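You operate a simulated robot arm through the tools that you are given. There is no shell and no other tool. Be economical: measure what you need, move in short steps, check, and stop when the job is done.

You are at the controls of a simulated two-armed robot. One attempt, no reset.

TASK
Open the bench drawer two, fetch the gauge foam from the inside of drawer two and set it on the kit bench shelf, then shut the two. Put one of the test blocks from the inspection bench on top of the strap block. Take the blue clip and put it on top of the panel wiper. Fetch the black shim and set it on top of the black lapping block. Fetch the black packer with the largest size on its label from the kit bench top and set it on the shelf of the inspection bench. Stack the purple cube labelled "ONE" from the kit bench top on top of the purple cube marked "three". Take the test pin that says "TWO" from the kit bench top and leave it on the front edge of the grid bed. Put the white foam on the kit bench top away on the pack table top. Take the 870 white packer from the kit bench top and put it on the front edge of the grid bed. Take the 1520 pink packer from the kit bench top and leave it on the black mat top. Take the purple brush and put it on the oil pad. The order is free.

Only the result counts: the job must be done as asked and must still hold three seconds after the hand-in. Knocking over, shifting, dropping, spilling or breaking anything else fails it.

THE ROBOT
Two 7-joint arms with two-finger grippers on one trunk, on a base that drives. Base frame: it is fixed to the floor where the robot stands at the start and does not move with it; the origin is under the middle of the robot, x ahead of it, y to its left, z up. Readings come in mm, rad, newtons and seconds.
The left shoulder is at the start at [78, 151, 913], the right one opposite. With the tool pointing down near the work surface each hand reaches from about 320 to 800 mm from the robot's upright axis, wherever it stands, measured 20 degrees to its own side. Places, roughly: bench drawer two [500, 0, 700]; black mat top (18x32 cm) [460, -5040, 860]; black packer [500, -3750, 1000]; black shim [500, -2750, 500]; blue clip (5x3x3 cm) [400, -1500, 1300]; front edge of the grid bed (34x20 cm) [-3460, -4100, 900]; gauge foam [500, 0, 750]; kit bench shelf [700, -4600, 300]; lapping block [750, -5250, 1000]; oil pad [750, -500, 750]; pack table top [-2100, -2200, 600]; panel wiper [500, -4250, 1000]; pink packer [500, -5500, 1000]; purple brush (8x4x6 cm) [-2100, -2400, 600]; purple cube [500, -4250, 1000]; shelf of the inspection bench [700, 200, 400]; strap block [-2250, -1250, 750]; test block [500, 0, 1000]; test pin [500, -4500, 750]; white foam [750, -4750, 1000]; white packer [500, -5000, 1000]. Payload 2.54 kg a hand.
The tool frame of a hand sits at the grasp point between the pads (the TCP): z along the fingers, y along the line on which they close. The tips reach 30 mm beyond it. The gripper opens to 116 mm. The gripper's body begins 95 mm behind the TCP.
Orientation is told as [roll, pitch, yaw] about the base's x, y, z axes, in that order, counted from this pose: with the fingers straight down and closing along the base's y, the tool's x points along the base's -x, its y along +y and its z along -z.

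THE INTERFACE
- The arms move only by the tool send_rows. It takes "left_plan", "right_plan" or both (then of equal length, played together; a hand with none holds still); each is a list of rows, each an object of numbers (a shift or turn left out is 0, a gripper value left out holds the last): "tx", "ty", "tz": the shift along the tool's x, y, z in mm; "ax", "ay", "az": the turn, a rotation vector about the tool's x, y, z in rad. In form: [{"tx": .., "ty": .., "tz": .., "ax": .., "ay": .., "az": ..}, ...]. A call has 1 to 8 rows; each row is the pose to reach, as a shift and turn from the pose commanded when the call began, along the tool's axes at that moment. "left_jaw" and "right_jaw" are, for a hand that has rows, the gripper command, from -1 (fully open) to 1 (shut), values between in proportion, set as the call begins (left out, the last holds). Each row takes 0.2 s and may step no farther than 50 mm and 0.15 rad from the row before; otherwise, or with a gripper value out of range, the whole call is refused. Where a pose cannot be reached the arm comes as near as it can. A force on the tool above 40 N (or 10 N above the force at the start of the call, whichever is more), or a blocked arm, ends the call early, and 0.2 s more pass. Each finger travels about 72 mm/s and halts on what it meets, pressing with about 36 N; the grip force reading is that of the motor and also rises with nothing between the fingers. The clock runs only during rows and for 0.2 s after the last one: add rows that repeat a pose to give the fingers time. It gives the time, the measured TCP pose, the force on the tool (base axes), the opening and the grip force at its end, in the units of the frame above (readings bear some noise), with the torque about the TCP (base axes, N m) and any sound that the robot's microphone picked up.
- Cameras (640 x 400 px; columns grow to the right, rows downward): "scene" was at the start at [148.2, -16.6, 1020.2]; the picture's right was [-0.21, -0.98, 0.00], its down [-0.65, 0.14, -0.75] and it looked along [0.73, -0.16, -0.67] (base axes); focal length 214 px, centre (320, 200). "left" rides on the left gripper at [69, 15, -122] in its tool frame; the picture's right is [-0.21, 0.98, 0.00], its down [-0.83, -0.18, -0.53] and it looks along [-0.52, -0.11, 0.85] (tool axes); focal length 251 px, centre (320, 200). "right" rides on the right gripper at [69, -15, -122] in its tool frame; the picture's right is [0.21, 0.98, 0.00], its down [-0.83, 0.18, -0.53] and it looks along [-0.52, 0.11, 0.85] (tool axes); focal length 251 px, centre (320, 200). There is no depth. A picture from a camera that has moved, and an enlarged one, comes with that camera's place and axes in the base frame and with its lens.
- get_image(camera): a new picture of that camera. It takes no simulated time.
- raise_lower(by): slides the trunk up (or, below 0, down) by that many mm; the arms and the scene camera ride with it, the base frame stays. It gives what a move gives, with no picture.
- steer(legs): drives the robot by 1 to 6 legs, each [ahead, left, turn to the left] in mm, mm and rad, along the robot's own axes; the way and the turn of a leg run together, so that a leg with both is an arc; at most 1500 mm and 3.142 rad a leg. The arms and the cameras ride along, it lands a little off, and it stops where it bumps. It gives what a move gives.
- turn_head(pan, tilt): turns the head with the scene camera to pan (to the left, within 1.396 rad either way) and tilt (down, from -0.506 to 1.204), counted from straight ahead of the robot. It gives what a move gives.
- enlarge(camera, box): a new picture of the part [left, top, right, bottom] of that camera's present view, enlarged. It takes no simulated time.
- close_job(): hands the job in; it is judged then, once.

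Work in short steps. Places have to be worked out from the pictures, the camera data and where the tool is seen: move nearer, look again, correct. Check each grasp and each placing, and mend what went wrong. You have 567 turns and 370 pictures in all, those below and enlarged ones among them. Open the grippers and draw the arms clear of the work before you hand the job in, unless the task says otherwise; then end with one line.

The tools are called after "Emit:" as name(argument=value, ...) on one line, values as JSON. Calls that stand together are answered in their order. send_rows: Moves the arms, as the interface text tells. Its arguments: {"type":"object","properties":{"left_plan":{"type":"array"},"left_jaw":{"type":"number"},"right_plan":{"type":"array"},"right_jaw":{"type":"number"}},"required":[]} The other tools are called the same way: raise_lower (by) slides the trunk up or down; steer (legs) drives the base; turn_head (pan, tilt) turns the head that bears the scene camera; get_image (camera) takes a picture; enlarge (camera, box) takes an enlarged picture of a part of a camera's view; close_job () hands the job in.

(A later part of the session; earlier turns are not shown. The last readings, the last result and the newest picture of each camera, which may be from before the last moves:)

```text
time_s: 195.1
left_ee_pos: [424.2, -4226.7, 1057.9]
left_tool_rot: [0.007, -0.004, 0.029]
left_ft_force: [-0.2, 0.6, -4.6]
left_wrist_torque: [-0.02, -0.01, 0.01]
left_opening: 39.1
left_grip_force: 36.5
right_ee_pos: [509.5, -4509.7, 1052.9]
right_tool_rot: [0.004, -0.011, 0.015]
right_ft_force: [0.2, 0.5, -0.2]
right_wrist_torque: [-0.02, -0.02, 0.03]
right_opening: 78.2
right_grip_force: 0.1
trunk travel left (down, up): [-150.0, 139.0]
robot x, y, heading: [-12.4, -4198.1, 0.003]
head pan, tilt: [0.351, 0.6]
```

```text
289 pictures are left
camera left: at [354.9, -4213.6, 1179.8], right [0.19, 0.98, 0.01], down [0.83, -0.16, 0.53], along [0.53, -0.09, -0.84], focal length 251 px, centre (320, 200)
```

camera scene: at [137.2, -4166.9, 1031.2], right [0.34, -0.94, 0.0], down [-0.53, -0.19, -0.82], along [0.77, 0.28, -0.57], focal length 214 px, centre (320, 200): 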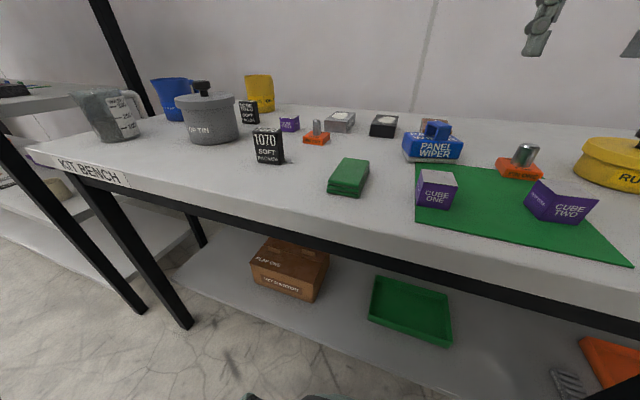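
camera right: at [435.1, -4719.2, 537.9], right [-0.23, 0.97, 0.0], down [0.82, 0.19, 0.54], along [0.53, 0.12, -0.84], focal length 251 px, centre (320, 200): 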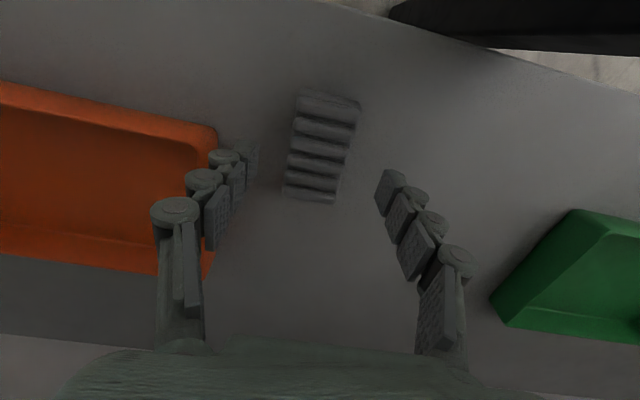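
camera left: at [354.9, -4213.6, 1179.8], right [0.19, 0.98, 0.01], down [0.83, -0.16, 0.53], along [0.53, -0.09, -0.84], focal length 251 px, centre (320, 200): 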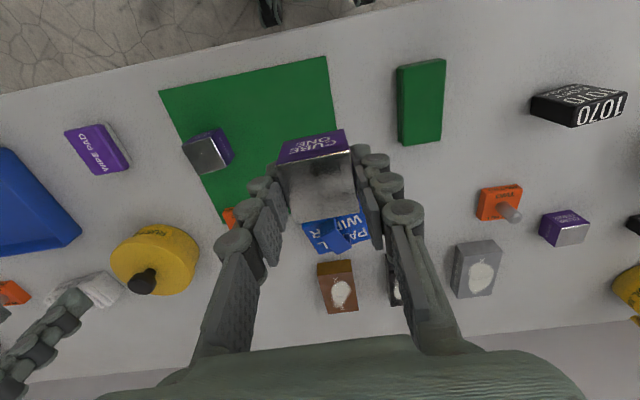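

Cube ONE is held. I drive 140 mm left and raise the trunk so CUBE THREE is in easy reach.

Emit:
raise_lower(by=80)

Emit:
steer(legs=[[15, 140, 0]])

Emit:
send_rows(left_plan=[{"tx": -40, "ty": 20}, {"tx": -80, "ty": 45}, {"tx": -120, "ty": 75}, {"tx": -150, "ty": 110}, {"tx": -180, "ty": 145}, {"tx": -190, "ty": 170, "tz": 30}, {"tx": -190, "ty": 170, "tz": 60}])

Emit:
get_image(camera="left")

```text
time_s: 196.3
left_ee_pos: [425.4, -4226.6, 1137.6]
left_tool_rot: [0.007, -0.003, 0.031]
left_ft_force: [-0.5, -0.5, -4.6]
left_wrist_torque: [0.0, 0.0, 0.02]
left_opening: 39.2
left_grip_force: 35.6
right_ee_pos: [510.2, -4509.3, 1133.2]
right_tool_rot: [0.004, -0.013, 0.014]
right_ft_force: [-0.5, 0.4, -0.1]
right_wrist_torque: [0.0, 0.01, 0.03]
right_opening: 78.3
right_grip_force: 0.2
trunk travel left (down, up): [-230.0, 59.0]
robot x, y, heading: [-12.2, -4197.4, 0.001]
head pan, tilt: [0.351, 0.6]
```

```text
time_s: 198.2
left_ee_pos: [439.4, -4086.1, 1137.6]
left_tool_rot: [0.006, -0.002, 0.031]
left_ft_force: [0.2, -0.4, -4.4]
left_wrist_torque: [-0.01, -0.01, 0.03]
left_opening: 39.1
left_grip_force: 35.4
right_ee_pos: [524.2, -4369.1, 1133.0]
right_tool_rot: [0.005, -0.009, 0.013]
right_ft_force: [0.0, 0.8, 0.0]
right_wrist_torque: [-0.02, 0.02, 0.01]
right_opening: 78.5
right_grip_force: 0.1
trunk travel left (down, up): [-230.0, 59.0]
robot x, y, heading: [3.8, -4062.3, 0.002]
head pan, tilt: [0.351, 0.6]
```

```text
time_s: 199.8
left_ee_pos: [626.0, -3908.6, 1078.6]
left_tool_rot: [0.007, -0.002, 0.032]
left_ft_force: [-0.7, -0.2, -5.6]
left_wrist_torque: [0.0, 0.01, 0.0]
left_opening: 39.2
left_grip_force: 36.2
right_ee_pos: [525.8, -4370.0, 1132.6]
right_tool_rot: [0.006, -0.009, 0.014]
right_ft_force: [-0.5, -0.2, 0.2]
right_wrist_torque: [0.01, 0.01, -0.03]
right_opening: 78.3
right_grip_force: 0.1
trunk travel left (down, up): [-230.0, 59.0]
robot x, y, heading: [4.1, -4056.7, 0.003]
head pan, tilt: [0.351, 0.6]
```

```text
288 pictures are left
camera left: at [556.2, -3896.1, 1200.0], right [0.18, 0.98, 0.01], down [0.83, -0.16, 0.53], along [0.53, -0.09, -0.85], focal length 251 px, centre (320, 200)
```

left: 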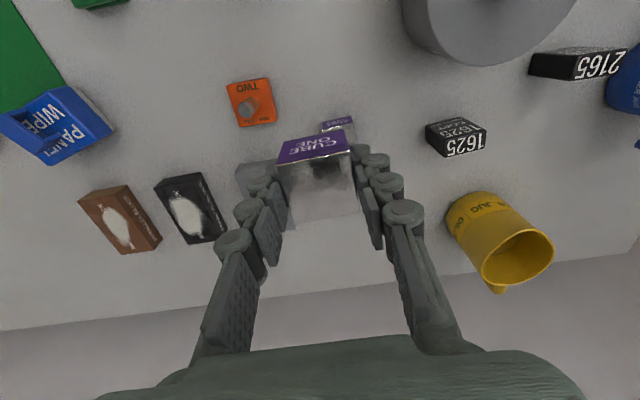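

CUBE THREE is just visible beyond the held cube. I enlarge it and also view from the head.

Emit:
enlarge(camera="left", box=[260, 80, 420, 180])

Emit:
enlarge(camera="scene", box=[220, 60, 420, 185])

```text
4.00 times, centred on (340, 130) of left
camera zoom: at [556.2, -3896.1, 1200.0], right [0.18, 0.98, 0.01], down [0.83, -0.16, 0.53], along [0.53, -0.09, -0.85], focal length 1006 px, centre (240, 480)
```

zoom: 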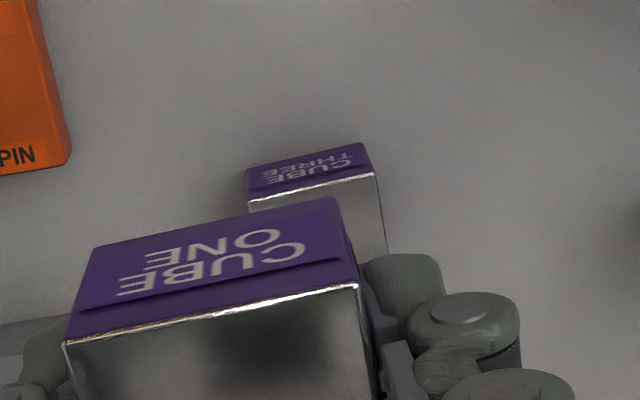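

```text
3.20 times, centred on (320, 122) of scene
camera zoom: at [152.6, -4027.0, 1111.2], right [0.35, -0.94, 0.0], down [-0.53, -0.2, -0.82], along [0.77, 0.29, -0.57], focal length 686 px, centre (320, 448)
```

zoom: 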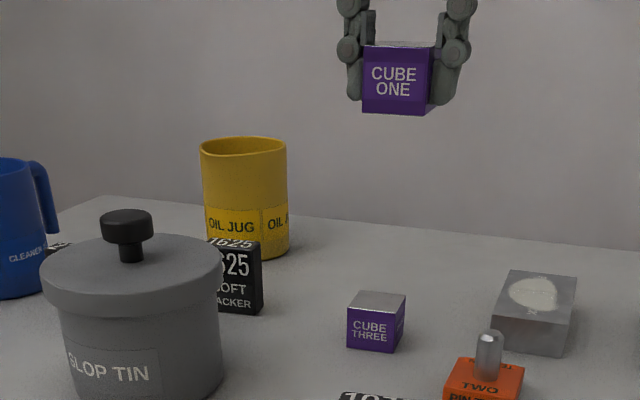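

CUBE THREE's top centre ≈ [668, -3888], ~892 high. I move over it and lower to 945.

Emit:
send_rows(left_plan=[{"tx": -22, "ty": 10, "tz": 20}, {"tx": -42, "ty": 19, "tz": 50}, {"tx": -42, "ty": 19, "tz": 95}, {"tx": -42, "ty": 19, "tz": 133}, {"tx": -42, "ty": 19, "tz": 133}])

Emit:
enlarge(camera="left", box=[220, 80, 420, 205])

Emit:
enlarge(camera="scene", box=[270, 80, 430, 180])

```text
time_s: 201.1
left_ee_pos: [668.2, -3887.6, 946.5]
left_tool_rot: [0.008, -0.004, 0.031]
left_ft_force: [-0.1, 0.4, -4.6]
left_wrist_torque: [0.0, -0.01, 0.0]
left_opening: 39.1
left_grip_force: 36.3
right_ee_pos: [524.2, -4369.8, 1132.3]
right_tool_rot: [0.005, -0.01, 0.014]
right_ft_force: [0.2, -0.1, -0.7]
right_wrist_torque: [0.0, 0.02, -0.03]
right_opening: 78.3
right_grip_force: 0.1
trunk travel left (down, up): [-230.0, 59.0]
robot x, y, heading: [6.3, -4056.2, 0.003]
head pan, tilt: [0.351, 0.6]
```

```text
3.20 times, centred on (320, 142) of left
camera zoom: at [597.7, -3875.2, 1068.2], right [0.18, 0.98, 0.01], down [0.83, -0.16, 0.54], along [0.53, -0.09, -0.84], focal length 805 px, centre (320, 384)
```

zoom: 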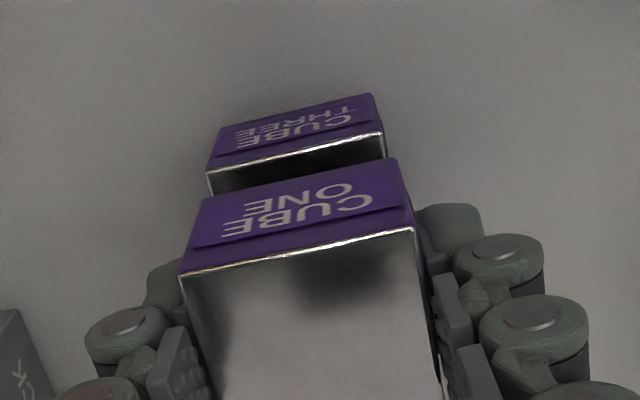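

```text
4.00 times, centred on (350, 130) of scene
camera zoom: at [152.2, -4026.9, 1111.3], right [0.35, -0.94, 0.0], down [-0.53, -0.2, -0.82], along [0.77, 0.29, -0.57], focal length 858 px, centre (200, 480)
```

zoom: 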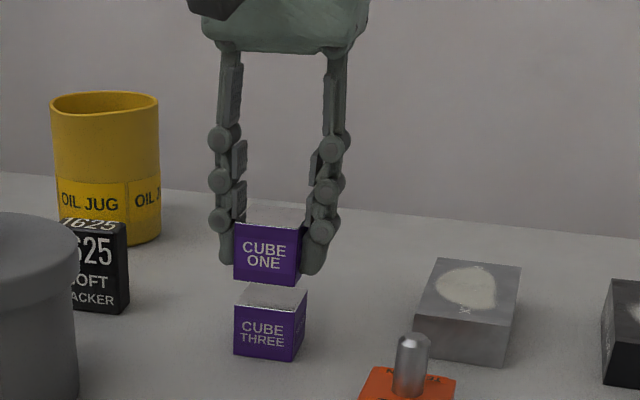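

Alignment is within a millimetre or two. I lower to contact.

Emit:
send_rows(left_plan=[{"tz": 8}, {"tz": 13}, {"tz": 16}, {"tz": 18}])

```text
time_s: 202.1
left_ee_pos: [667.9, -3886.3, 930.3]
left_tool_rot: [0.007, -0.007, 0.03]
left_ft_force: [3.7, 2.1, 12.6]
left_wrist_torque: [-0.01, 0.13, -0.05]
left_opening: 39.3
left_grip_force: 35.6
right_ee_pos: [523.2, -4369.8, 1134.7]
right_tool_rot: [0.006, -0.01, 0.017]
right_ft_force: [-0.4, 0.5, -1.4]
right_wrist_torque: [0.02, -0.01, 0.01]
right_opening: 78.0
right_grip_force: 0.0
trunk travel left (down, up): [-230.0, 59.0]
robot x, y, heading: [3.3, -4056.0, 0.002]
head pan, tilt: [0.351, 0.6]
```

Contact at 930. I open and rise.

Emit:
send_rows(left_plan=[{"tz": -1}, {"tz": -1}, {"tz": -1}, {"tz": -40}, {"tz": -80}, {"tz": -120}], left_jaw=-0.4)

Emit:
enlarge(camera="scene", box=[270, 80, 430, 180])

Emit:
get_image(camera="left")

```text
time_s: 203.4
left_ee_pos: [665.6, -3890.0, 1048.5]
left_tool_rot: [0.008, -0.003, 0.03]
left_ft_force: [0.1, 0.7, 0.5]
left_wrist_torque: [-0.02, -0.01, 0.03]
left_opening: 81.3
left_grip_force: 0.0
right_ee_pos: [524.0, -4369.5, 1132.5]
right_tool_rot: [0.005, -0.01, 0.014]
right_ft_force: [0.3, -0.9, 0.4]
right_wrist_torque: [-0.01, 0.01, -0.03]
right_opening: 78.1
right_grip_force: 0.1
trunk travel left (down, up): [-230.0, 59.0]
robot x, y, heading: [1.5, -4059.0, -0.001]
head pan, tilt: [0.351, 0.6]
```

```text
4.00 times, centred on (350, 130) of scene
camera zoom: at [151.3, -4027.3, 1111.4], right [0.35, -0.94, 0.0], down [-0.53, -0.2, -0.83], along [0.77, 0.29, -0.56], focal length 858 px, centre (200, 480)
```

zoom: 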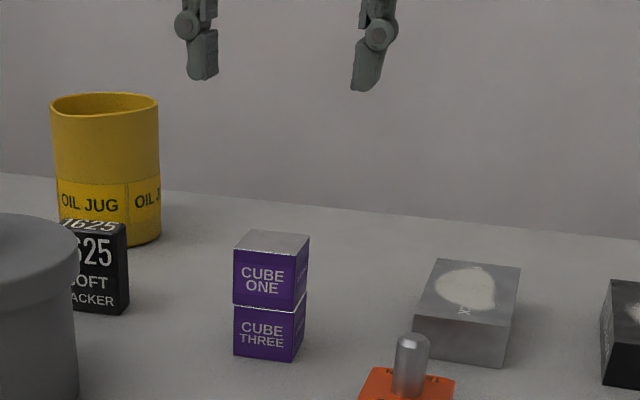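

```text
282 pictures are left
camera left: at [595.5, -3876.6, 1170.6], right [0.18, 0.98, 0.01], down [0.83, -0.16, 0.54], along [0.53, -0.09, -0.84], focal length 251 px, centre (320, 200)
```

left: 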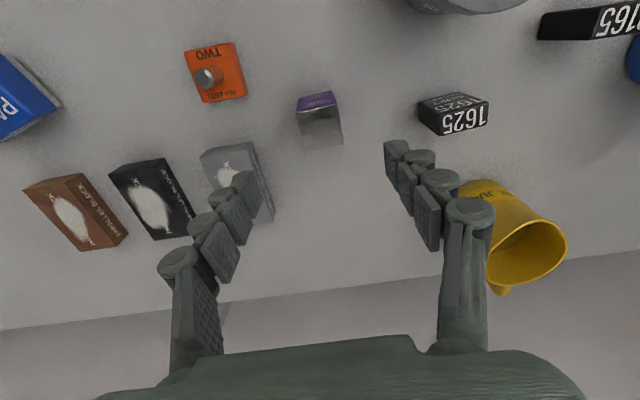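

The stack stands squarely. Next, PIN TWO at about [603, -3987]; I bring the left hand above it.

Emit:
send_rows(left_plan=[{"tx": 22, "ty": -32, "tz": 0}, {"tx": 44, "ty": -64, "tz": 10}, {"tx": 66, "ty": -95, "tz": 30}, {"tx": 66, "ty": -95, "tz": 40}])

Emit:
get_image(camera="left")

```text
time_s: 204.4
left_ee_pos: [604.2, -3985.3, 1007.5]
left_tool_rot: [0.004, -0.003, 0.033]
left_ft_force: [-0.6, -0.2, -0.1]
left_wrist_torque: [0.01, 0.01, 0.0]
left_opening: 81.1
left_grip_force: 0.1
right_ee_pos: [524.0, -4369.9, 1132.9]
right_tool_rot: [0.006, -0.009, 0.014]
right_ft_force: [0.0, 0.0, -0.1]
right_wrist_torque: [0.01, 0.02, -0.02]
right_opening: 78.2
right_grip_force: 0.0
trunk travel left (down, up): [-230.0, 59.0]
robot x, y, heading: [1.7, -4058.6, 0.005]
head pan, tilt: [0.351, 0.6]
```

```text
281 pictures are left
camera left: at [533.6, -3972.2, 1129.4], right [0.18, 0.98, 0.01], down [0.83, -0.16, 0.54], along [0.53, -0.09, -0.84], focal length 251 px, centre (320, 200)
```

left: 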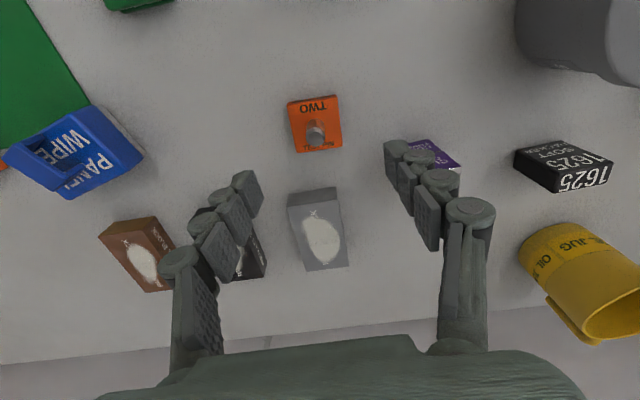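

Centred; I descend to z≈898, close on the orange base and lift.

Emit:
send_rows(left_plan=[{"ty": -2, "tz": 40, "az": 0.04}, {"ty": -2, "tz": 80, "az": 0.04}, {"ty": -2, "tz": 109, "az": 0.04}, {"ty": -2, "tz": 109, "az": 0.04}])

Emit:
get_image(camera="left")

Emit:
send_rows(left_plan=[{"tz": 0}, {"tz": 0}, {"tz": 0}, {"tz": 0}], left_jaw=1.0)

Emit:
get_image(camera="left")

```text
time_s: 205.4
left_ee_pos: [603.9, -3985.8, 897.4]
left_tool_rot: [0.008, -0.002, -0.007]
left_ft_force: [-0.5, -0.2, -0.4]
left_wrist_torque: [-0.02, -0.01, -0.01]
left_opening: 81.5
left_grip_force: 0.0
right_ee_pos: [524.9, -4369.1, 1133.4]
right_tool_rot: [0.006, -0.01, 0.013]
right_ft_force: [-0.1, 0.1, -0.6]
right_wrist_torque: [-0.01, -0.03, 0.0]
right_opening: 78.4
right_grip_force: 0.0
trunk travel left (down, up): [-230.0, 59.0]
robot x, y, heading: [3.0, -4059.1, 0.006]
head pan, tilt: [0.351, 0.6]
```

```text
280 pictures are left
camera left: at [534.0, -3970.6, 1018.9], right [0.22, 0.97, 0.01], down [0.82, -0.19, 0.53], along [0.52, -0.11, -0.84], focal length 251 px, centre (320, 200)
```

left: 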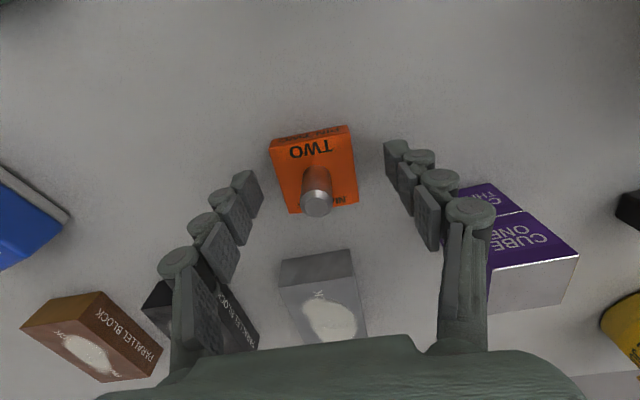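

```text
time_s: 206.4
left_ee_pos: [603.4, -3985.2, 897.5]
left_tool_rot: [0.006, -0.001, -0.008]
left_ft_force: [-0.1, -1.4, 1.7]
left_wrist_torque: [-0.17, -0.04, 0.03]
left_opening: 49.4
left_grip_force: 36.0
right_ee_pos: [524.2, -4370.5, 1134.3]
right_tool_rot: [0.005, -0.01, 0.015]
right_ft_force: [0.3, -0.2, 0.0]
right_wrist_torque: [0.0, -0.01, 0.01]
right_opening: 78.2
right_grip_force: 0.1
trunk travel left (down, up): [-230.0, 59.0]
robot x, y, heading: [0.3, -4062.9, 0.003]
head pan, tilt: [0.351, 0.6]
```

```text
279 pictures are left
camera left: at [534.1, -3970.7, 1019.4], right [0.22, 0.97, 0.01], down [0.82, -0.19, 0.53], along [0.52, -0.11, -0.84], focal length 251 px, centre (320, 200)
```

left: 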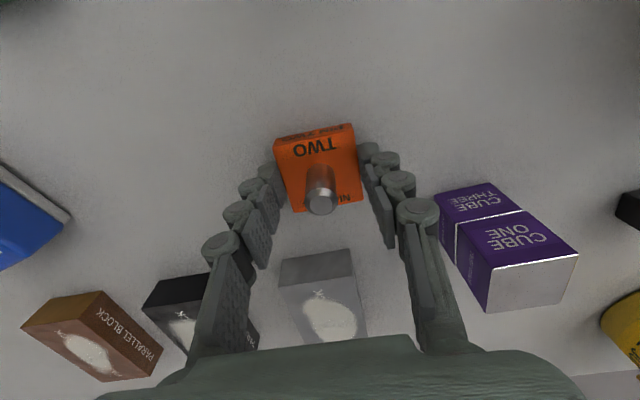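

Gripped (49 mm). I lift the pin, back off a little, and drive right toward the 870 white packer.

Emit:
send_rows(left_plan=[{"tz": -40}, {"tz": -80}, {"tz": -120}, {"tz": -160}, {"tz": -160, "tx": 40}, {"tz": -160, "tx": 80}, {"tz": -160, "tx": 120}])

Emit:
steer(legs=[[-100, 0, 0], [0, -760, 0]])

Emit:
turn_head(pan=-0.2, tilt=0.6)

Emit:
get_image(camera="scene")

Emit:
get_image(camera="right")

Emit:
get_image(camera="left")

```text
time_s: 208.1
left_ee_pos: [483.8, -3988.3, 1058.8]
left_tool_rot: [0.007, -0.003, -0.01]
left_ft_force: [0.6, -0.6, -3.6]
left_wrist_torque: [0.02, -0.02, -0.02]
left_opening: 49.3
left_grip_force: 35.4
right_ee_pos: [524.4, -4370.2, 1134.3]
right_tool_rot: [0.005, -0.01, 0.015]
right_ft_force: [-0.5, -0.4, 1.0]
right_wrist_torque: [0.02, 0.01, 0.0]
right_opening: 78.3
right_grip_force: 0.1
trunk travel left (down, up): [-230.0, 59.0]
robot x, y, heading: [2.1, -4056.3, 0.0]
head pan, tilt: [0.351, 0.6]
```

```text
time_s: 216.5
left_ee_pos: [384.5, -4742.9, 1059.0]
left_tool_rot: [0.007, -0.001, -0.013]
left_ft_force: [0.7, 0.7, -4.8]
left_wrist_torque: [0.01, 0.02, -0.02]
left_opening: 49.2
left_grip_force: 35.8
right_ee_pos: [424.3, -5124.7, 1132.1]
right_tool_rot: [0.007, -0.011, 0.011]
right_ft_force: [-0.5, -0.5, 0.5]
right_wrist_torque: [0.04, 0.0, -0.03]
right_opening: 78.1
right_grip_force: 0.0
trunk travel left (down, up): [-230.0, 59.0]
robot x, y, heading: [-96.6, -4814.8, -0.003]
head pan, tilt: [0.351, 0.6]
```

```text
time_s: 217.4
left_ee_pos: [383.5, -4743.7, 1058.7]
left_tool_rot: [0.007, -0.001, -0.011]
left_ft_force: [-0.4, 0.1, -4.3]
left_wrist_torque: [-0.01, 0.01, 0.02]
left_opening: 49.3
left_grip_force: 35.7
right_ee_pos: [422.1, -5125.3, 1132.3]
right_tool_rot: [0.004, -0.01, 0.011]
right_ft_force: [-0.3, -0.1, 0.5]
right_wrist_torque: [0.0, 0.0, 0.01]
right_opening: 78.1
right_grip_force: 0.1
trunk travel left (down, up): [-230.0, 59.0]
robot x, y, heading: [-98.1, -4811.8, -0.001]
head pan, tilt: [-0.201, 0.6]
```

```text
278 pictures are left
camera scene: at [55.2, -4829.1, 1111.2], right [-0.2, -0.98, 0.0], down [-0.55, 0.11, -0.82], along [0.81, -0.17, -0.57], focal length 214 px, centre (320, 200)
```

scene: 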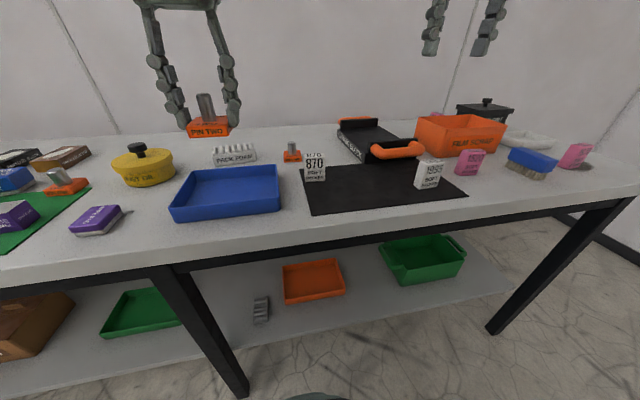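

```text
277 pictures are left
camera right: at [352.5, -5141.7, 1255.2], right [-0.22, 0.97, 0.0], down [0.82, 0.19, 0.54], along [0.53, 0.12, -0.84], focal length 251 px, centre (320, 200)
```

right: 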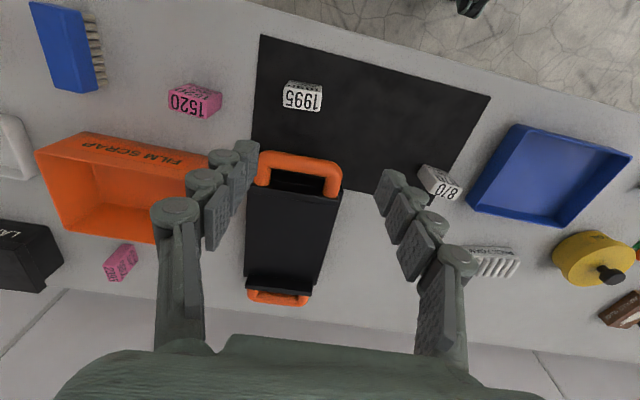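

```text
276 pictures are left
camera left: at [315.5, -4727.5, 1179.9], right [0.23, 0.97, 0.01], down [0.82, -0.2, 0.53], along [0.52, -0.12, -0.85], focal length 251 px, centre (320, 200)
```

left: 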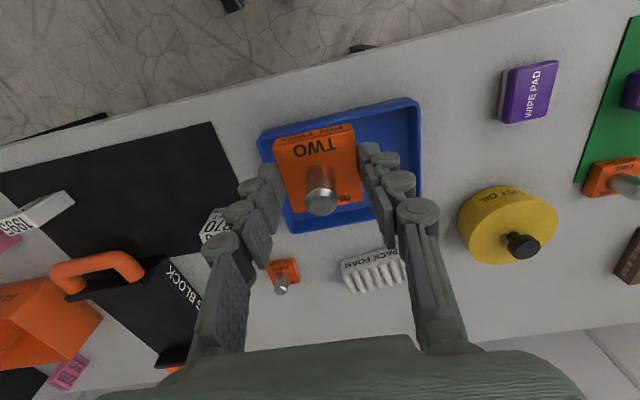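

870 packer is near [506, -4911], mid height ≈ 890. I move the left hand away a bit and bring the right hand over it.

Emit:
send_rows(right_plan=[{"tx": -14, "ty": 40, "tz": 5}, {"tx": -28, "ty": 80, "tz": 15}, {"tx": -42, "ty": 120, "tz": 30}, {"tx": -56, "ty": 160, "tz": 50}, {"tx": -70, "ty": 195, "tz": 70}, {"tx": -84, "ty": 213, "tz": 92}], left_plan=[{"ty": 20}, {"ty": 40}, {"ty": 60}, {"ty": 80}, {"ty": 100}, {"ty": 100}])

Emit:
get_image(camera="right")

Emit:
enlarge(camera="scene", box=[270, 120, 400, 210])

```text
time_s: 218.8
left_ee_pos: [386.8, -4642.8, 1058.0]
left_tool_rot: [0.007, -0.003, -0.013]
left_ft_force: [-0.3, 0.1, -4.6]
left_wrist_torque: [0.03, 0.03, -0.05]
left_opening: 49.3
left_grip_force: 35.9
right_ee_pos: [507.2, -4911.4, 1043.8]
right_tool_rot: [0.006, -0.009, 0.008]
right_ft_force: [0.0, 0.3, 0.3]
right_wrist_torque: [-0.02, -0.01, 0.02]
right_opening: 78.2
right_grip_force: 0.1
trunk travel left (down, up): [-230.0, 59.0]
robot x, y, heading: [-101.4, -4814.2, -0.002]
head pan, tilt: [-0.201, 0.6]
```

```text
275 pictures are left
camera right: at [436.9, -4928.1, 1165.5], right [-0.22, 0.97, 0.0], down [0.82, 0.19, 0.54], along [0.53, 0.12, -0.84], focal length 251 px, centre (320, 200)
```

right: 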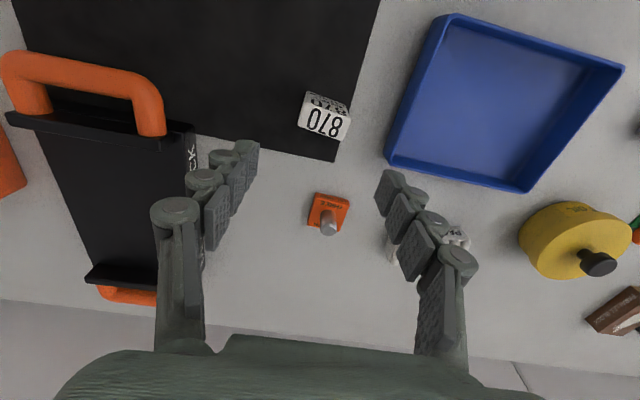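

```text
4.44 times, centred on (335, 165) of scene
camera zoom: at [55.6, -4829.1, 1111.1], right [-0.2, -0.98, 0.0], down [-0.55, 0.11, -0.82], along [0.81, -0.17, -0.57], focal length 953 px, centre (253, 356)
```

zoom: 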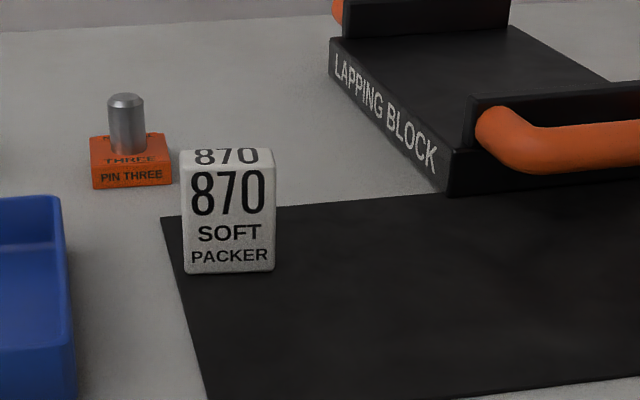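

Emit:
enlarge(camera="right", box=[240, 60, 400, 160])

```text
4.00 times, centred on (320, 110) of right
camera zoom: at [436.9, -4928.1, 1165.5], right [-0.22, 0.97, 0.0], down [0.82, 0.19, 0.54], along [0.53, 0.12, -0.84], focal length 1006 px, centre (320, 560)
```

zoom: 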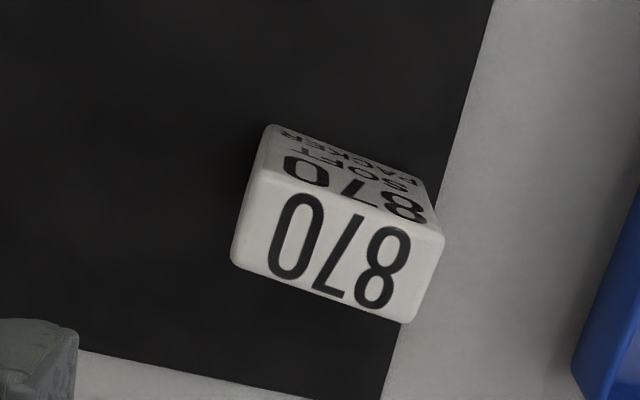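

The packer stands ~47×27×60 mm at [503, -4909], yaw ≈ -0.16. I align and descend to z≈905, then grip and lift.

Emit:
send_rows(right_plan=[{"tx": 4, "ty": 2, "tz": 30, "az": 0.1}, {"tx": 4, "ty": 2, "tz": 70, "az": 0.165}, {"tx": 4, "ty": 2, "tz": 110, "az": 0.165}, {"tx": 4, "ty": 2, "tz": 138, "az": 0.165}, {"tx": 4, "ty": 2, "tz": 138, "az": 0.165}])

Emit:
get_image(camera="right")

Emit:
send_rows(right_plan=[{"tz": 0}, {"tz": 0}, {"tz": 0}, {"tz": -40}, {"tz": -80}, {"tz": -120}, {"tz": -160}], right_jaw=1.0)

Emit:
get_image(camera="right")

```text
time_s: 220.0
left_ee_pos: [386.7, -4643.4, 1059.5]
left_tool_rot: [0.007, -0.001, -0.012]
left_ft_force: [-0.1, -0.1, -4.3]
left_wrist_torque: [-0.02, 0.0, 0.02]
left_opening: 49.5
left_grip_force: 35.8
right_ee_pos: [502.9, -4908.7, 905.0]
right_tool_rot: [0.007, -0.008, -0.156]
right_ft_force: [-0.2, 0.2, 0.2]
right_wrist_torque: [0.0, 0.01, -0.01]
right_opening: 78.3
right_grip_force: 0.1
trunk travel left (down, up): [-230.0, 59.0]
robot x, y, heading: [-99.8, -4813.0, -0.003]
head pan, tilt: [-0.201, 0.6]
```

```text
272 pictures are left
camera right: at [431.2, -4912.4, 1027.7], right [-0.06, 1.0, 0.0], down [0.84, 0.05, 0.54], along [0.54, 0.04, -0.84], focal length 251 px, centre (320, 200)
```

right: 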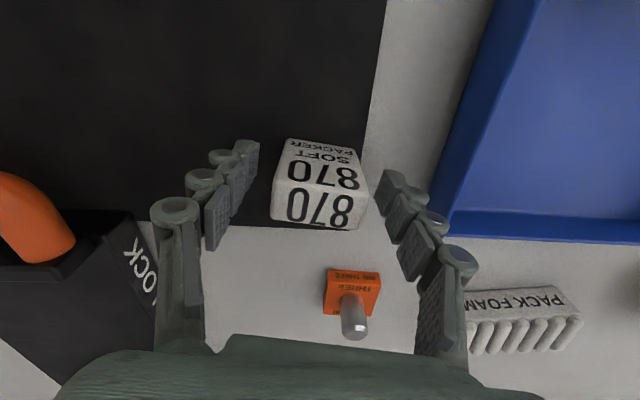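

```text
time_s: 221.6
left_ee_pos: [386.2, -4643.0, 1059.3]
left_tool_rot: [0.007, -0.002, -0.012]
left_ft_force: [-0.3, -0.2, -4.5]
left_wrist_torque: [0.03, 0.02, 0.06]
left_opening: 49.2
left_grip_force: 36.7
right_ee_pos: [501.8, -4907.5, 1066.8]
right_tool_rot: [0.006, -0.009, -0.154]
right_ft_force: [-0.1, -1.2, -0.3]
right_wrist_torque: [0.01, -0.01, -0.02]
right_opening: 47.1
right_grip_force: 36.3
trunk travel left (down, up): [-230.0, 59.0]
robot x, y, heading: [-97.4, -4810.1, -0.004]
head pan, tilt: [-0.201, 0.6]
```

```text
271 pictures are left
camera right: at [429.6, -4912.3, 1187.7], right [-0.06, 1.0, 0.0], down [0.84, 0.05, 0.54], along [0.54, 0.04, -0.84], focal length 251 px, centre (320, 200)
```

right: 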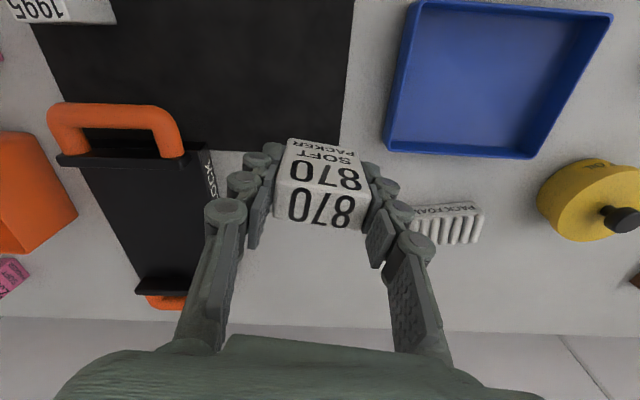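

Held (47 mm). Now to the grid bed at [-3460, -4100]: I back off, turn around and look.

Emit:
steer(legs=[[-600, 0, 0], [0, 0, 2.9]])

Emit:
turn_head(pan=0.0, tilt=0.35)

Emit:
get_image(camera="scene")

```text
time_s: 232.0
left_ee_pos: [-1206.6, -4862.4, 1057.6]
left_tool_rot: [0.007, -0.002, 2.897]
left_ft_force: [-0.6, 0.0, -4.1]
left_wrist_torque: [-0.04, -0.01, 0.01]
left_opening: 49.2
left_grip_force: 35.9
right_ee_pos: [-1258.3, -4579.3, 1064.6]
right_tool_rot: [0.005, -0.009, 2.756]
right_ft_force: [0.2, -0.1, -0.2]
right_wrist_torque: [-0.02, -0.01, -0.01]
right_opening: 46.5
right_grip_force: 36.1
trunk travel left (down, up): [-230.0, 59.0]
robot x, y, heading: [-696.3, -4810.9, 2.905]
head pan, tilt: [-0.201, 0.6]
```

```text
time_s: 232.8
left_ee_pos: [-1206.8, -4863.1, 1059.1]
left_tool_rot: [0.006, -0.001, 2.896]
left_ft_force: [0.4, 0.6, -4.5]
left_wrist_torque: [-0.02, 0.01, -0.03]
left_opening: 49.5
left_grip_force: 35.8
right_ee_pos: [-1259.1, -4579.1, 1064.6]
right_tool_rot: [0.009, -0.008, 2.757]
right_ft_force: [0.0, 0.7, -1.1]
right_wrist_torque: [0.01, 0.0, -0.01]
right_opening: 46.5
right_grip_force: 36.3
trunk travel left (down, up): [-230.0, 59.0]
robot x, y, heading: [-696.1, -4808.9, 2.906]
head pan, tilt: [0.0, 0.351]
```

```text
270 pictures are left
camera scene: at [-855.3, -4770.9, 1133.9], right [0.23, 0.97, 0.0], down [0.34, -0.08, -0.94], along [-0.91, 0.22, -0.34], focal length 214 px, centre (320, 200)
```

scene: 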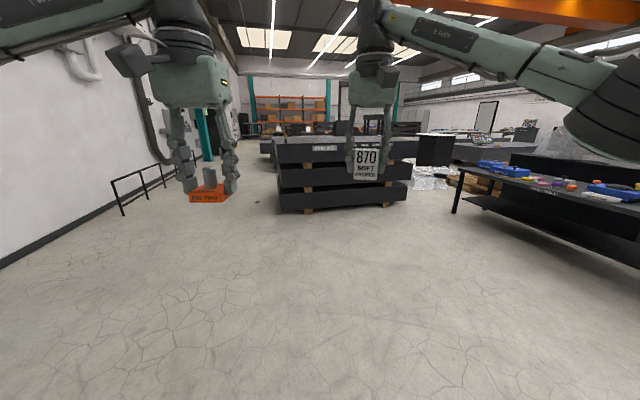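

Emit:
enlarge(camera="scene", box=[240, 110, 440, 220])

Emit:
enlarge(camera="scene", box=[430, 130, 640, 260])

```text
3.20 times, centred on (340, 165) of scene
camera zoom: at [-855.3, -4770.9, 1133.9], right [0.23, 0.97, 0.0], down [0.34, -0.08, -0.94], along [-0.91, 0.22, -0.34], focal length 686 px, centre (256, 312)
```

zoom: 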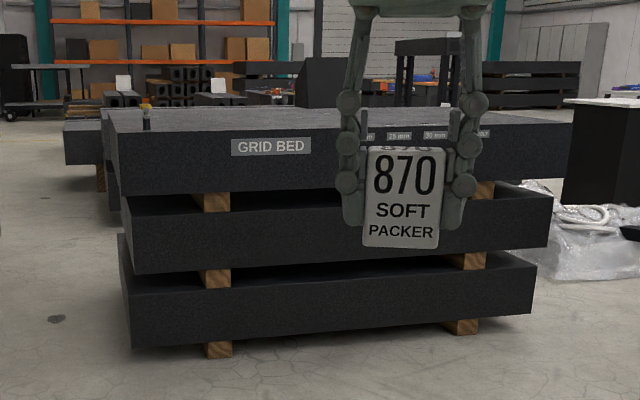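

```text
3.05 times, centred on (535, 195) of scene
camera zoom: at [-855.3, -4770.9, 1133.9], right [0.23, 0.97, 0.0], down [0.34, -0.08, -0.94], along [-0.91, 0.22, -0.34], focal length 654 px, centre (-335, 215)
```

zoom: 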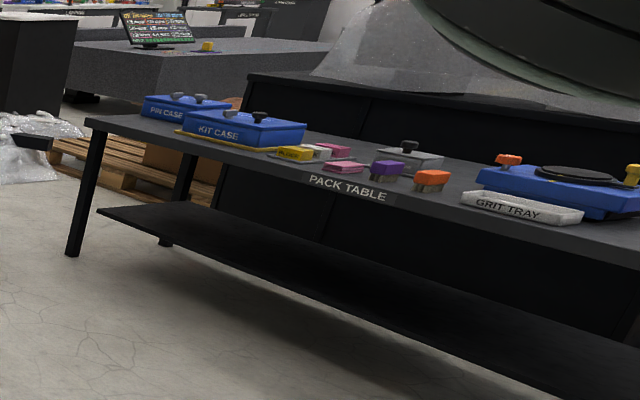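

The GRID BED (top ≈ 910, front at x≈-3390) is ahead, and the pack table is open from this side. I drive to about [-2700, -4110] facing -x and look.

Emit:
steer(legs=[[0, 0, 0.236], [1500, 0, 0], [0, -700, 0], [450, 0, 0]])

Emit:
turn_head(pan=0.0, tilt=0.5)

Emit:
get_image(camera="scene")

```text
time_s: 250.1
left_ee_pos: [-3123.9, -4269.9, 1058.3]
left_tool_rot: [0.006, -0.002, 3.119]
left_ft_force: [-0.5, 0.5, -4.3]
left_wrist_torque: [-0.03, -0.02, 0.03]
left_opening: 49.2
left_grip_force: 36.4
right_ee_pos: [-3236.4, -4002.9, 1065.1]
right_tool_rot: [0.009, -0.008, 2.978]
right_ft_force: [-0.7, 1.0, -1.5]
right_wrist_torque: [0.03, 0.0, 0.0]
right_opening: 46.3
right_grip_force: 36.3
trunk travel left (down, up): [-230.0, 59.0]
robot x, y, heading: [-2636.4, -4107.1, 3.134]
head pan, tilt: [0.0, 0.351]
```

```text
time_s: 250.8
left_ee_pos: [-3122.2, -4269.3, 1058.4]
left_tool_rot: [0.006, 0.0, 3.12]
left_ft_force: [-0.3, -0.6, -4.2]
left_wrist_torque: [0.03, -0.01, -0.02]
left_opening: 49.3
left_grip_force: 36.0
right_ee_pos: [-3236.9, -4003.8, 1065.1]
right_tool_rot: [0.006, -0.009, 2.977]
right_ft_force: [-0.3, 0.8, -0.5]
right_wrist_torque: [0.03, -0.02, -0.04]
right_opening: 46.6
right_grip_force: 36.0
trunk travel left (down, up): [-230.0, 59.0]
robot x, y, heading: [-2641.5, -4104.9, 3.129]
head pan, tilt: [0.0, 0.499]
```

```text
267 pictures are left
camera scene: at [-2798.5, -4102.2, 1120.3], right [0.01, 1.0, 0.0], down [0.48, -0.01, -0.88], along [-0.88, 0.01, -0.48], focal length 214 px, centre (320, 200)
```

scene: 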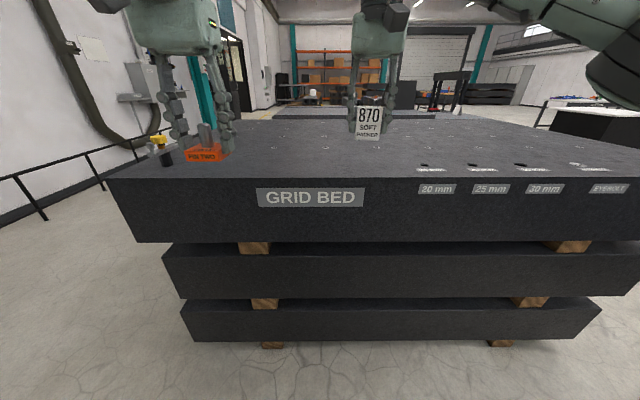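

Emit:
enlarge(camera="scene", box=[130, 100, 450, 220])

Emit:
get_image(camera="left")

```text
2.00 times, centred on (290, 160) of scene
camera zoom: at [-2798.5, -4102.2, 1120.3], right [0.01, 1.0, 0.0], down [0.48, -0.01, -0.88], along [-0.88, 0.01, -0.48], focal length 429 px, centre (380, 280)
```

zoom: 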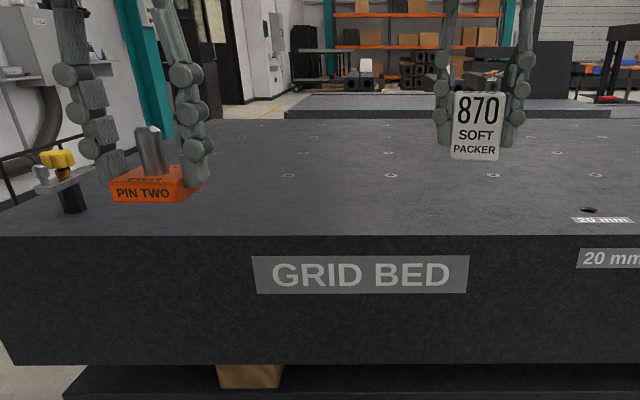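

```text
265 pictures are left
camera left: at [-3054.4, -4285.7, 1180.5], right [-0.24, -0.97, 0.01], down [-0.82, 0.2, 0.53], along [-0.52, 0.12, -0.85], focal length 251 px, centre (320, 200)
```

left: 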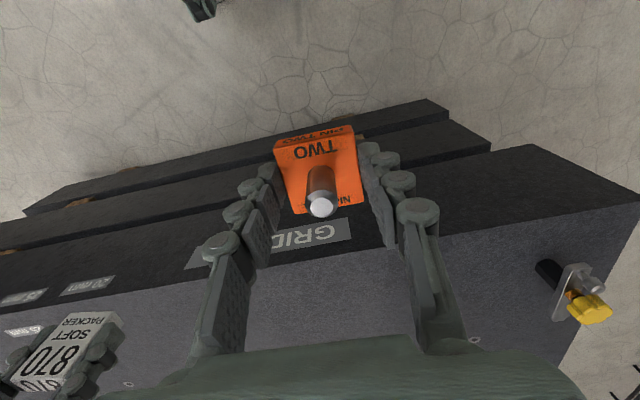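

Bed front edge at x≈-3304, top ≈ 908. I drive 180 mm closer and bring the pin to [-3410, -4180] and the packer to [-3410, -4020], still above the surface.

Emit:
steer(legs=[[180, 0, 0.01]])

Emit:
send_rows(left_plan=[{"tx": -35, "ty": -28}, {"tx": -70, "ty": -56}, {"tx": -108, "ty": -87}, {"tx": -108, "ty": -87, "tz": 40}, {"tx": -108, "ty": -87, "tz": 80}], right_plan=[{"tx": 5, "ty": 7}, {"tx": 9, "ty": 14}, {"tx": 9, "ty": 14, "tz": 20}, {"tx": 9, "ty": 14, "tz": 50}, {"tx": 9, "ty": 14, "tz": 80}])

Emit:
get_image(camera="scene")

Emit:
get_image(camera="left")

```text
time_s: 252.3
left_ee_pos: [-3299.7, -4273.4, 1058.1]
left_tool_rot: [0.006, -0.002, 3.13]
left_ft_force: [0.0, -0.9, -3.9]
left_wrist_torque: [-0.02, -0.03, -0.02]
left_opening: 49.5
left_grip_force: 36.2
right_ee_pos: [-3417.1, -4010.1, 1064.9]
right_tool_rot: [0.006, -0.009, 2.987]
right_ft_force: [-0.7, 0.0, -1.6]
right_wrist_torque: [0.0, 0.0, -0.01]
right_opening: 46.7
right_grip_force: 36.1
trunk travel left (down, up): [-230.0, 59.0]
robot x, y, heading: [-2815.5, -4104.9, 3.144]
head pan, tilt: [0.0, 0.499]
```

```text
time_s: 253.5
left_ee_pos: [-3406.6, -4186.7, 977.7]
left_tool_rot: [0.007, -0.001, 3.129]
left_ft_force: [-0.5, 0.5, -3.5]
left_wrist_torque: [-0.03, 0.0, -0.02]
left_opening: 49.2
left_grip_force: 35.9
right_ee_pos: [-3411.0, -4023.9, 983.5]
right_tool_rot: [0.007, -0.008, 2.988]
right_ft_force: [0.0, 0.0, -1.5]
right_wrist_torque: [0.0, 0.02, 0.0]
right_opening: 46.9
right_grip_force: 35.8
trunk travel left (down, up): [-230.0, 59.0]
robot x, y, heading: [-2814.0, -4105.7, 3.14]
head pan, tilt: [0.0, 0.499]
```

```text
264 pictures are left
camera scene: at [-2977.4, -4102.8, 1120.2], right [0.0, 1.0, 0.0], down [0.48, 0.0, -0.88], along [-0.88, 0.0, -0.48], focal length 214 px, centre (320, 200)
```

scene: 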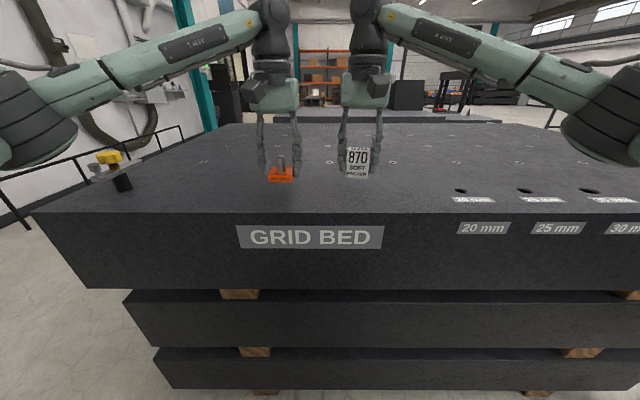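

```text
263 pictures are left
camera left: at [-3337.5, -4200.9, 1099.3], right [-0.23, -0.97, 0.01], down [-0.82, 0.19, 0.53], along [-0.52, 0.12, -0.85], focal length 251 px, centre (320, 200)
```

left: 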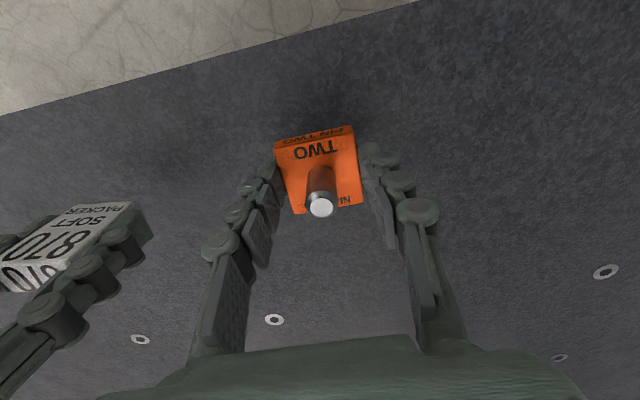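

Both are over the front strip. I lower the left (pin) to contact first.

Emit:
send_rows(left_plan=[{"tz": 15}, {"tz": 24}, {"tz": 28}, {"tz": 31}, {"tz": 33}])

Emit:
send_rows(right_plan=[{"tz": 15}, {"tz": 24}, {"tz": 28}, {"tz": 31}])

Emit:
enlarge(camera="scene", box=[230, 100, 430, 220])

```text
time_s: 254.7
left_ee_pos: [-3405.4, -4186.7, 945.6]
left_tool_rot: [0.008, -0.003, 3.132]
left_ft_force: [0.3, 0.1, -3.3]
left_wrist_torque: [-0.02, 0.03, -0.01]
left_opening: 49.1
left_grip_force: 35.8
right_ee_pos: [-3409.4, -4024.3, 985.4]
right_tool_rot: [0.008, -0.008, 2.989]
right_ft_force: [-0.2, -0.9, -0.8]
right_wrist_torque: [-0.01, 0.0, 0.01]
right_opening: 46.6
right_grip_force: 36.0
trunk travel left (down, up): [-230.0, 59.0]
robot x, y, heading: [-2814.7, -4103.0, 3.141]
head pan, tilt: [0.0, 0.499]
```

```text
time_s: 255.7
left_ee_pos: [-3406.2, -4186.8, 944.4]
left_tool_rot: [0.007, -0.004, 3.131]
left_ft_force: [0.1, 0.2, -4.3]
left_wrist_torque: [0.0, -0.01, 0.0]
left_opening: 49.2
left_grip_force: 35.5
right_ee_pos: [-3410.3, -4023.6, 953.7]
right_tool_rot: [0.006, -0.009, 2.988]
right_ft_force: [-0.1, -0.8, -0.5]
right_wrist_torque: [0.0, 0.02, -0.03]
right_opening: 46.9
right_grip_force: 35.3
trunk travel left (down, up): [-230.0, 59.0]
robot x, y, heading: [-2811.7, -4100.9, 3.146]
head pan, tilt: [0.0, 0.499]
```

```text
3.20 times, centred on (330, 160) of scene
camera zoom: at [-2976.8, -4102.9, 1120.3], right [0.0, 1.0, 0.0], down [0.48, 0.0, -0.88], along [-0.88, 0.0, -0.48], focal length 686 px, centre (288, 328)
```

zoom: 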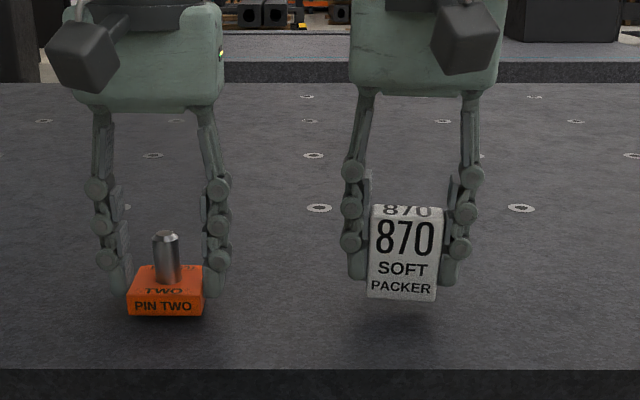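

Neither touches yet. I continue lowering both in small steps.

Emit:
send_rows(left_plan=[{"tz": 3}, {"tz": 6}, {"tz": 9}, {"tz": 12}])

Emit:
send_rows(right_plan=[{"tz": 3}, {"tz": 6}, {"tz": 9}, {"tz": 12}])

```text
time_s: 256.7
left_ee_pos: [-3406.6, -4186.9, 937.3]
left_tool_rot: [0.004, -0.009, 3.129]
left_ft_force: [-3.3, -2.5, 19.5]
left_wrist_torque: [0.09, -0.33, -0.05]
left_opening: 49.2
left_grip_force: 35.8
right_ee_pos: [-3408.1, -4024.1, 955.4]
right_tool_rot: [0.006, -0.01, 2.989]
right_ft_force: [-0.5, -0.2, -0.5]
right_wrist_torque: [0.0, -0.01, -0.01]
right_opening: 46.5
right_grip_force: 35.7
trunk travel left (down, up): [-230.0, 59.0]
robot x, y, heading: [-2818.0, -4105.1, 3.141]
head pan, tilt: [0.0, 0.499]
```

```text
time_s: 257.7
left_ee_pos: [-3405.4, -4186.3, 935.7]
left_tool_rot: [0.008, -0.005, 3.132]
left_ft_force: [-8.4, -2.7, 22.9]
left_wrist_torque: [0.0, 0.32, 0.01]
left_opening: 49.3
left_grip_force: 36.0
right_ee_pos: [-3409.0, -4024.2, 943.2]
right_tool_rot: [0.007, -0.013, 2.987]
right_ft_force: [-0.9, 1.1, -0.6]
right_wrist_torque: [0.03, -0.04, -0.01]
right_opening: 46.8
right_grip_force: 36.0
trunk travel left (down, up): [-230.0, 59.0]
robot x, y, heading: [-2811.2, -4104.1, 3.138]
head pan, tilt: [0.0, 0.499]
```

The pin rests on the bed (surface ≈ 898). I release it and keep lowering the packer to contact.

Emit:
send_rows(left_plan=[{"tz": -2}, {"tz": -2}, {"tz": -2}, {"tz": -40}, {"tz": -80}, {"tz": -120}], left_jaw=-0.3)

Emit:
send_rows(right_plan=[{"tz": 2}, {"tz": 4}, {"tz": 6}, {"tz": 8}])

Emit:
enlarge(camera="scene", box=[230, 100, 430, 220])

```text
time_s: 259.1
left_ee_pos: [-3406.2, -4186.5, 1054.9]
left_tool_rot: [0.007, -0.003, 3.13]
left_ft_force: [-0.2, -0.3, -0.6]
left_wrist_torque: [-0.01, 0.02, 0.0]
left_opening: 75.4
left_grip_force: 0.1
right_ee_pos: [-3409.4, -4025.5, 944.0]
right_tool_rot: [0.008, -0.01, 2.989]
right_ft_force: [1.1, 0.5, 10.8]
right_wrist_torque: [0.33, -0.13, 0.04]
right_opening: 46.7
right_grip_force: 36.6
trunk travel left (down, up): [-230.0, 59.0]
robot x, y, heading: [-2815.1, -4106.8, 3.142]
head pan, tilt: [0.0, 0.499]
```

```text
time_s: 260.0
left_ee_pos: [-3405.8, -4187.2, 1053.7]
left_tool_rot: [0.007, -0.004, 3.129]
left_ft_force: [-0.7, 0.1, -0.5]
left_wrist_torque: [0.01, 0.0, 0.0]
left_opening: 75.4
left_grip_force: 0.1
right_ee_pos: [-3410.1, -4024.6, 941.9]
right_tool_rot: [0.015, -0.019, 2.987]
right_ft_force: [5.4, 1.3, 13.4]
right_wrist_torque: [0.2, -0.35, -0.02]
right_opening: 46.9
right_grip_force: 35.8
trunk travel left (down, up): [-230.0, 59.0]
robot x, y, heading: [-2814.5, -4105.0, 3.144]
head pan, tilt: [0.0, 0.499]
stopped in row 4 (right hand): the force on the tool passed its limit at 42 N (the readings are from after the stop); the commanded pose is now the measured one
```

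```text
3.20 times, centred on (330, 160) of scene
camera zoom: at [-2975.1, -4102.9, 1120.2], right [0.0, 1.0, 0.0], down [0.48, 0.0, -0.88], along [-0.88, 0.0, -0.48], focal length 686 px, centre (288, 328)
```

zoom: 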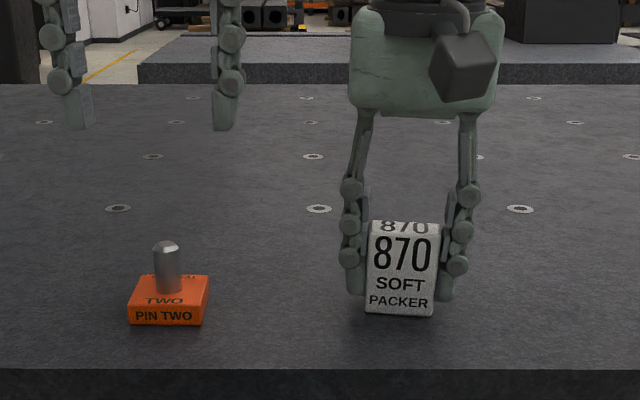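

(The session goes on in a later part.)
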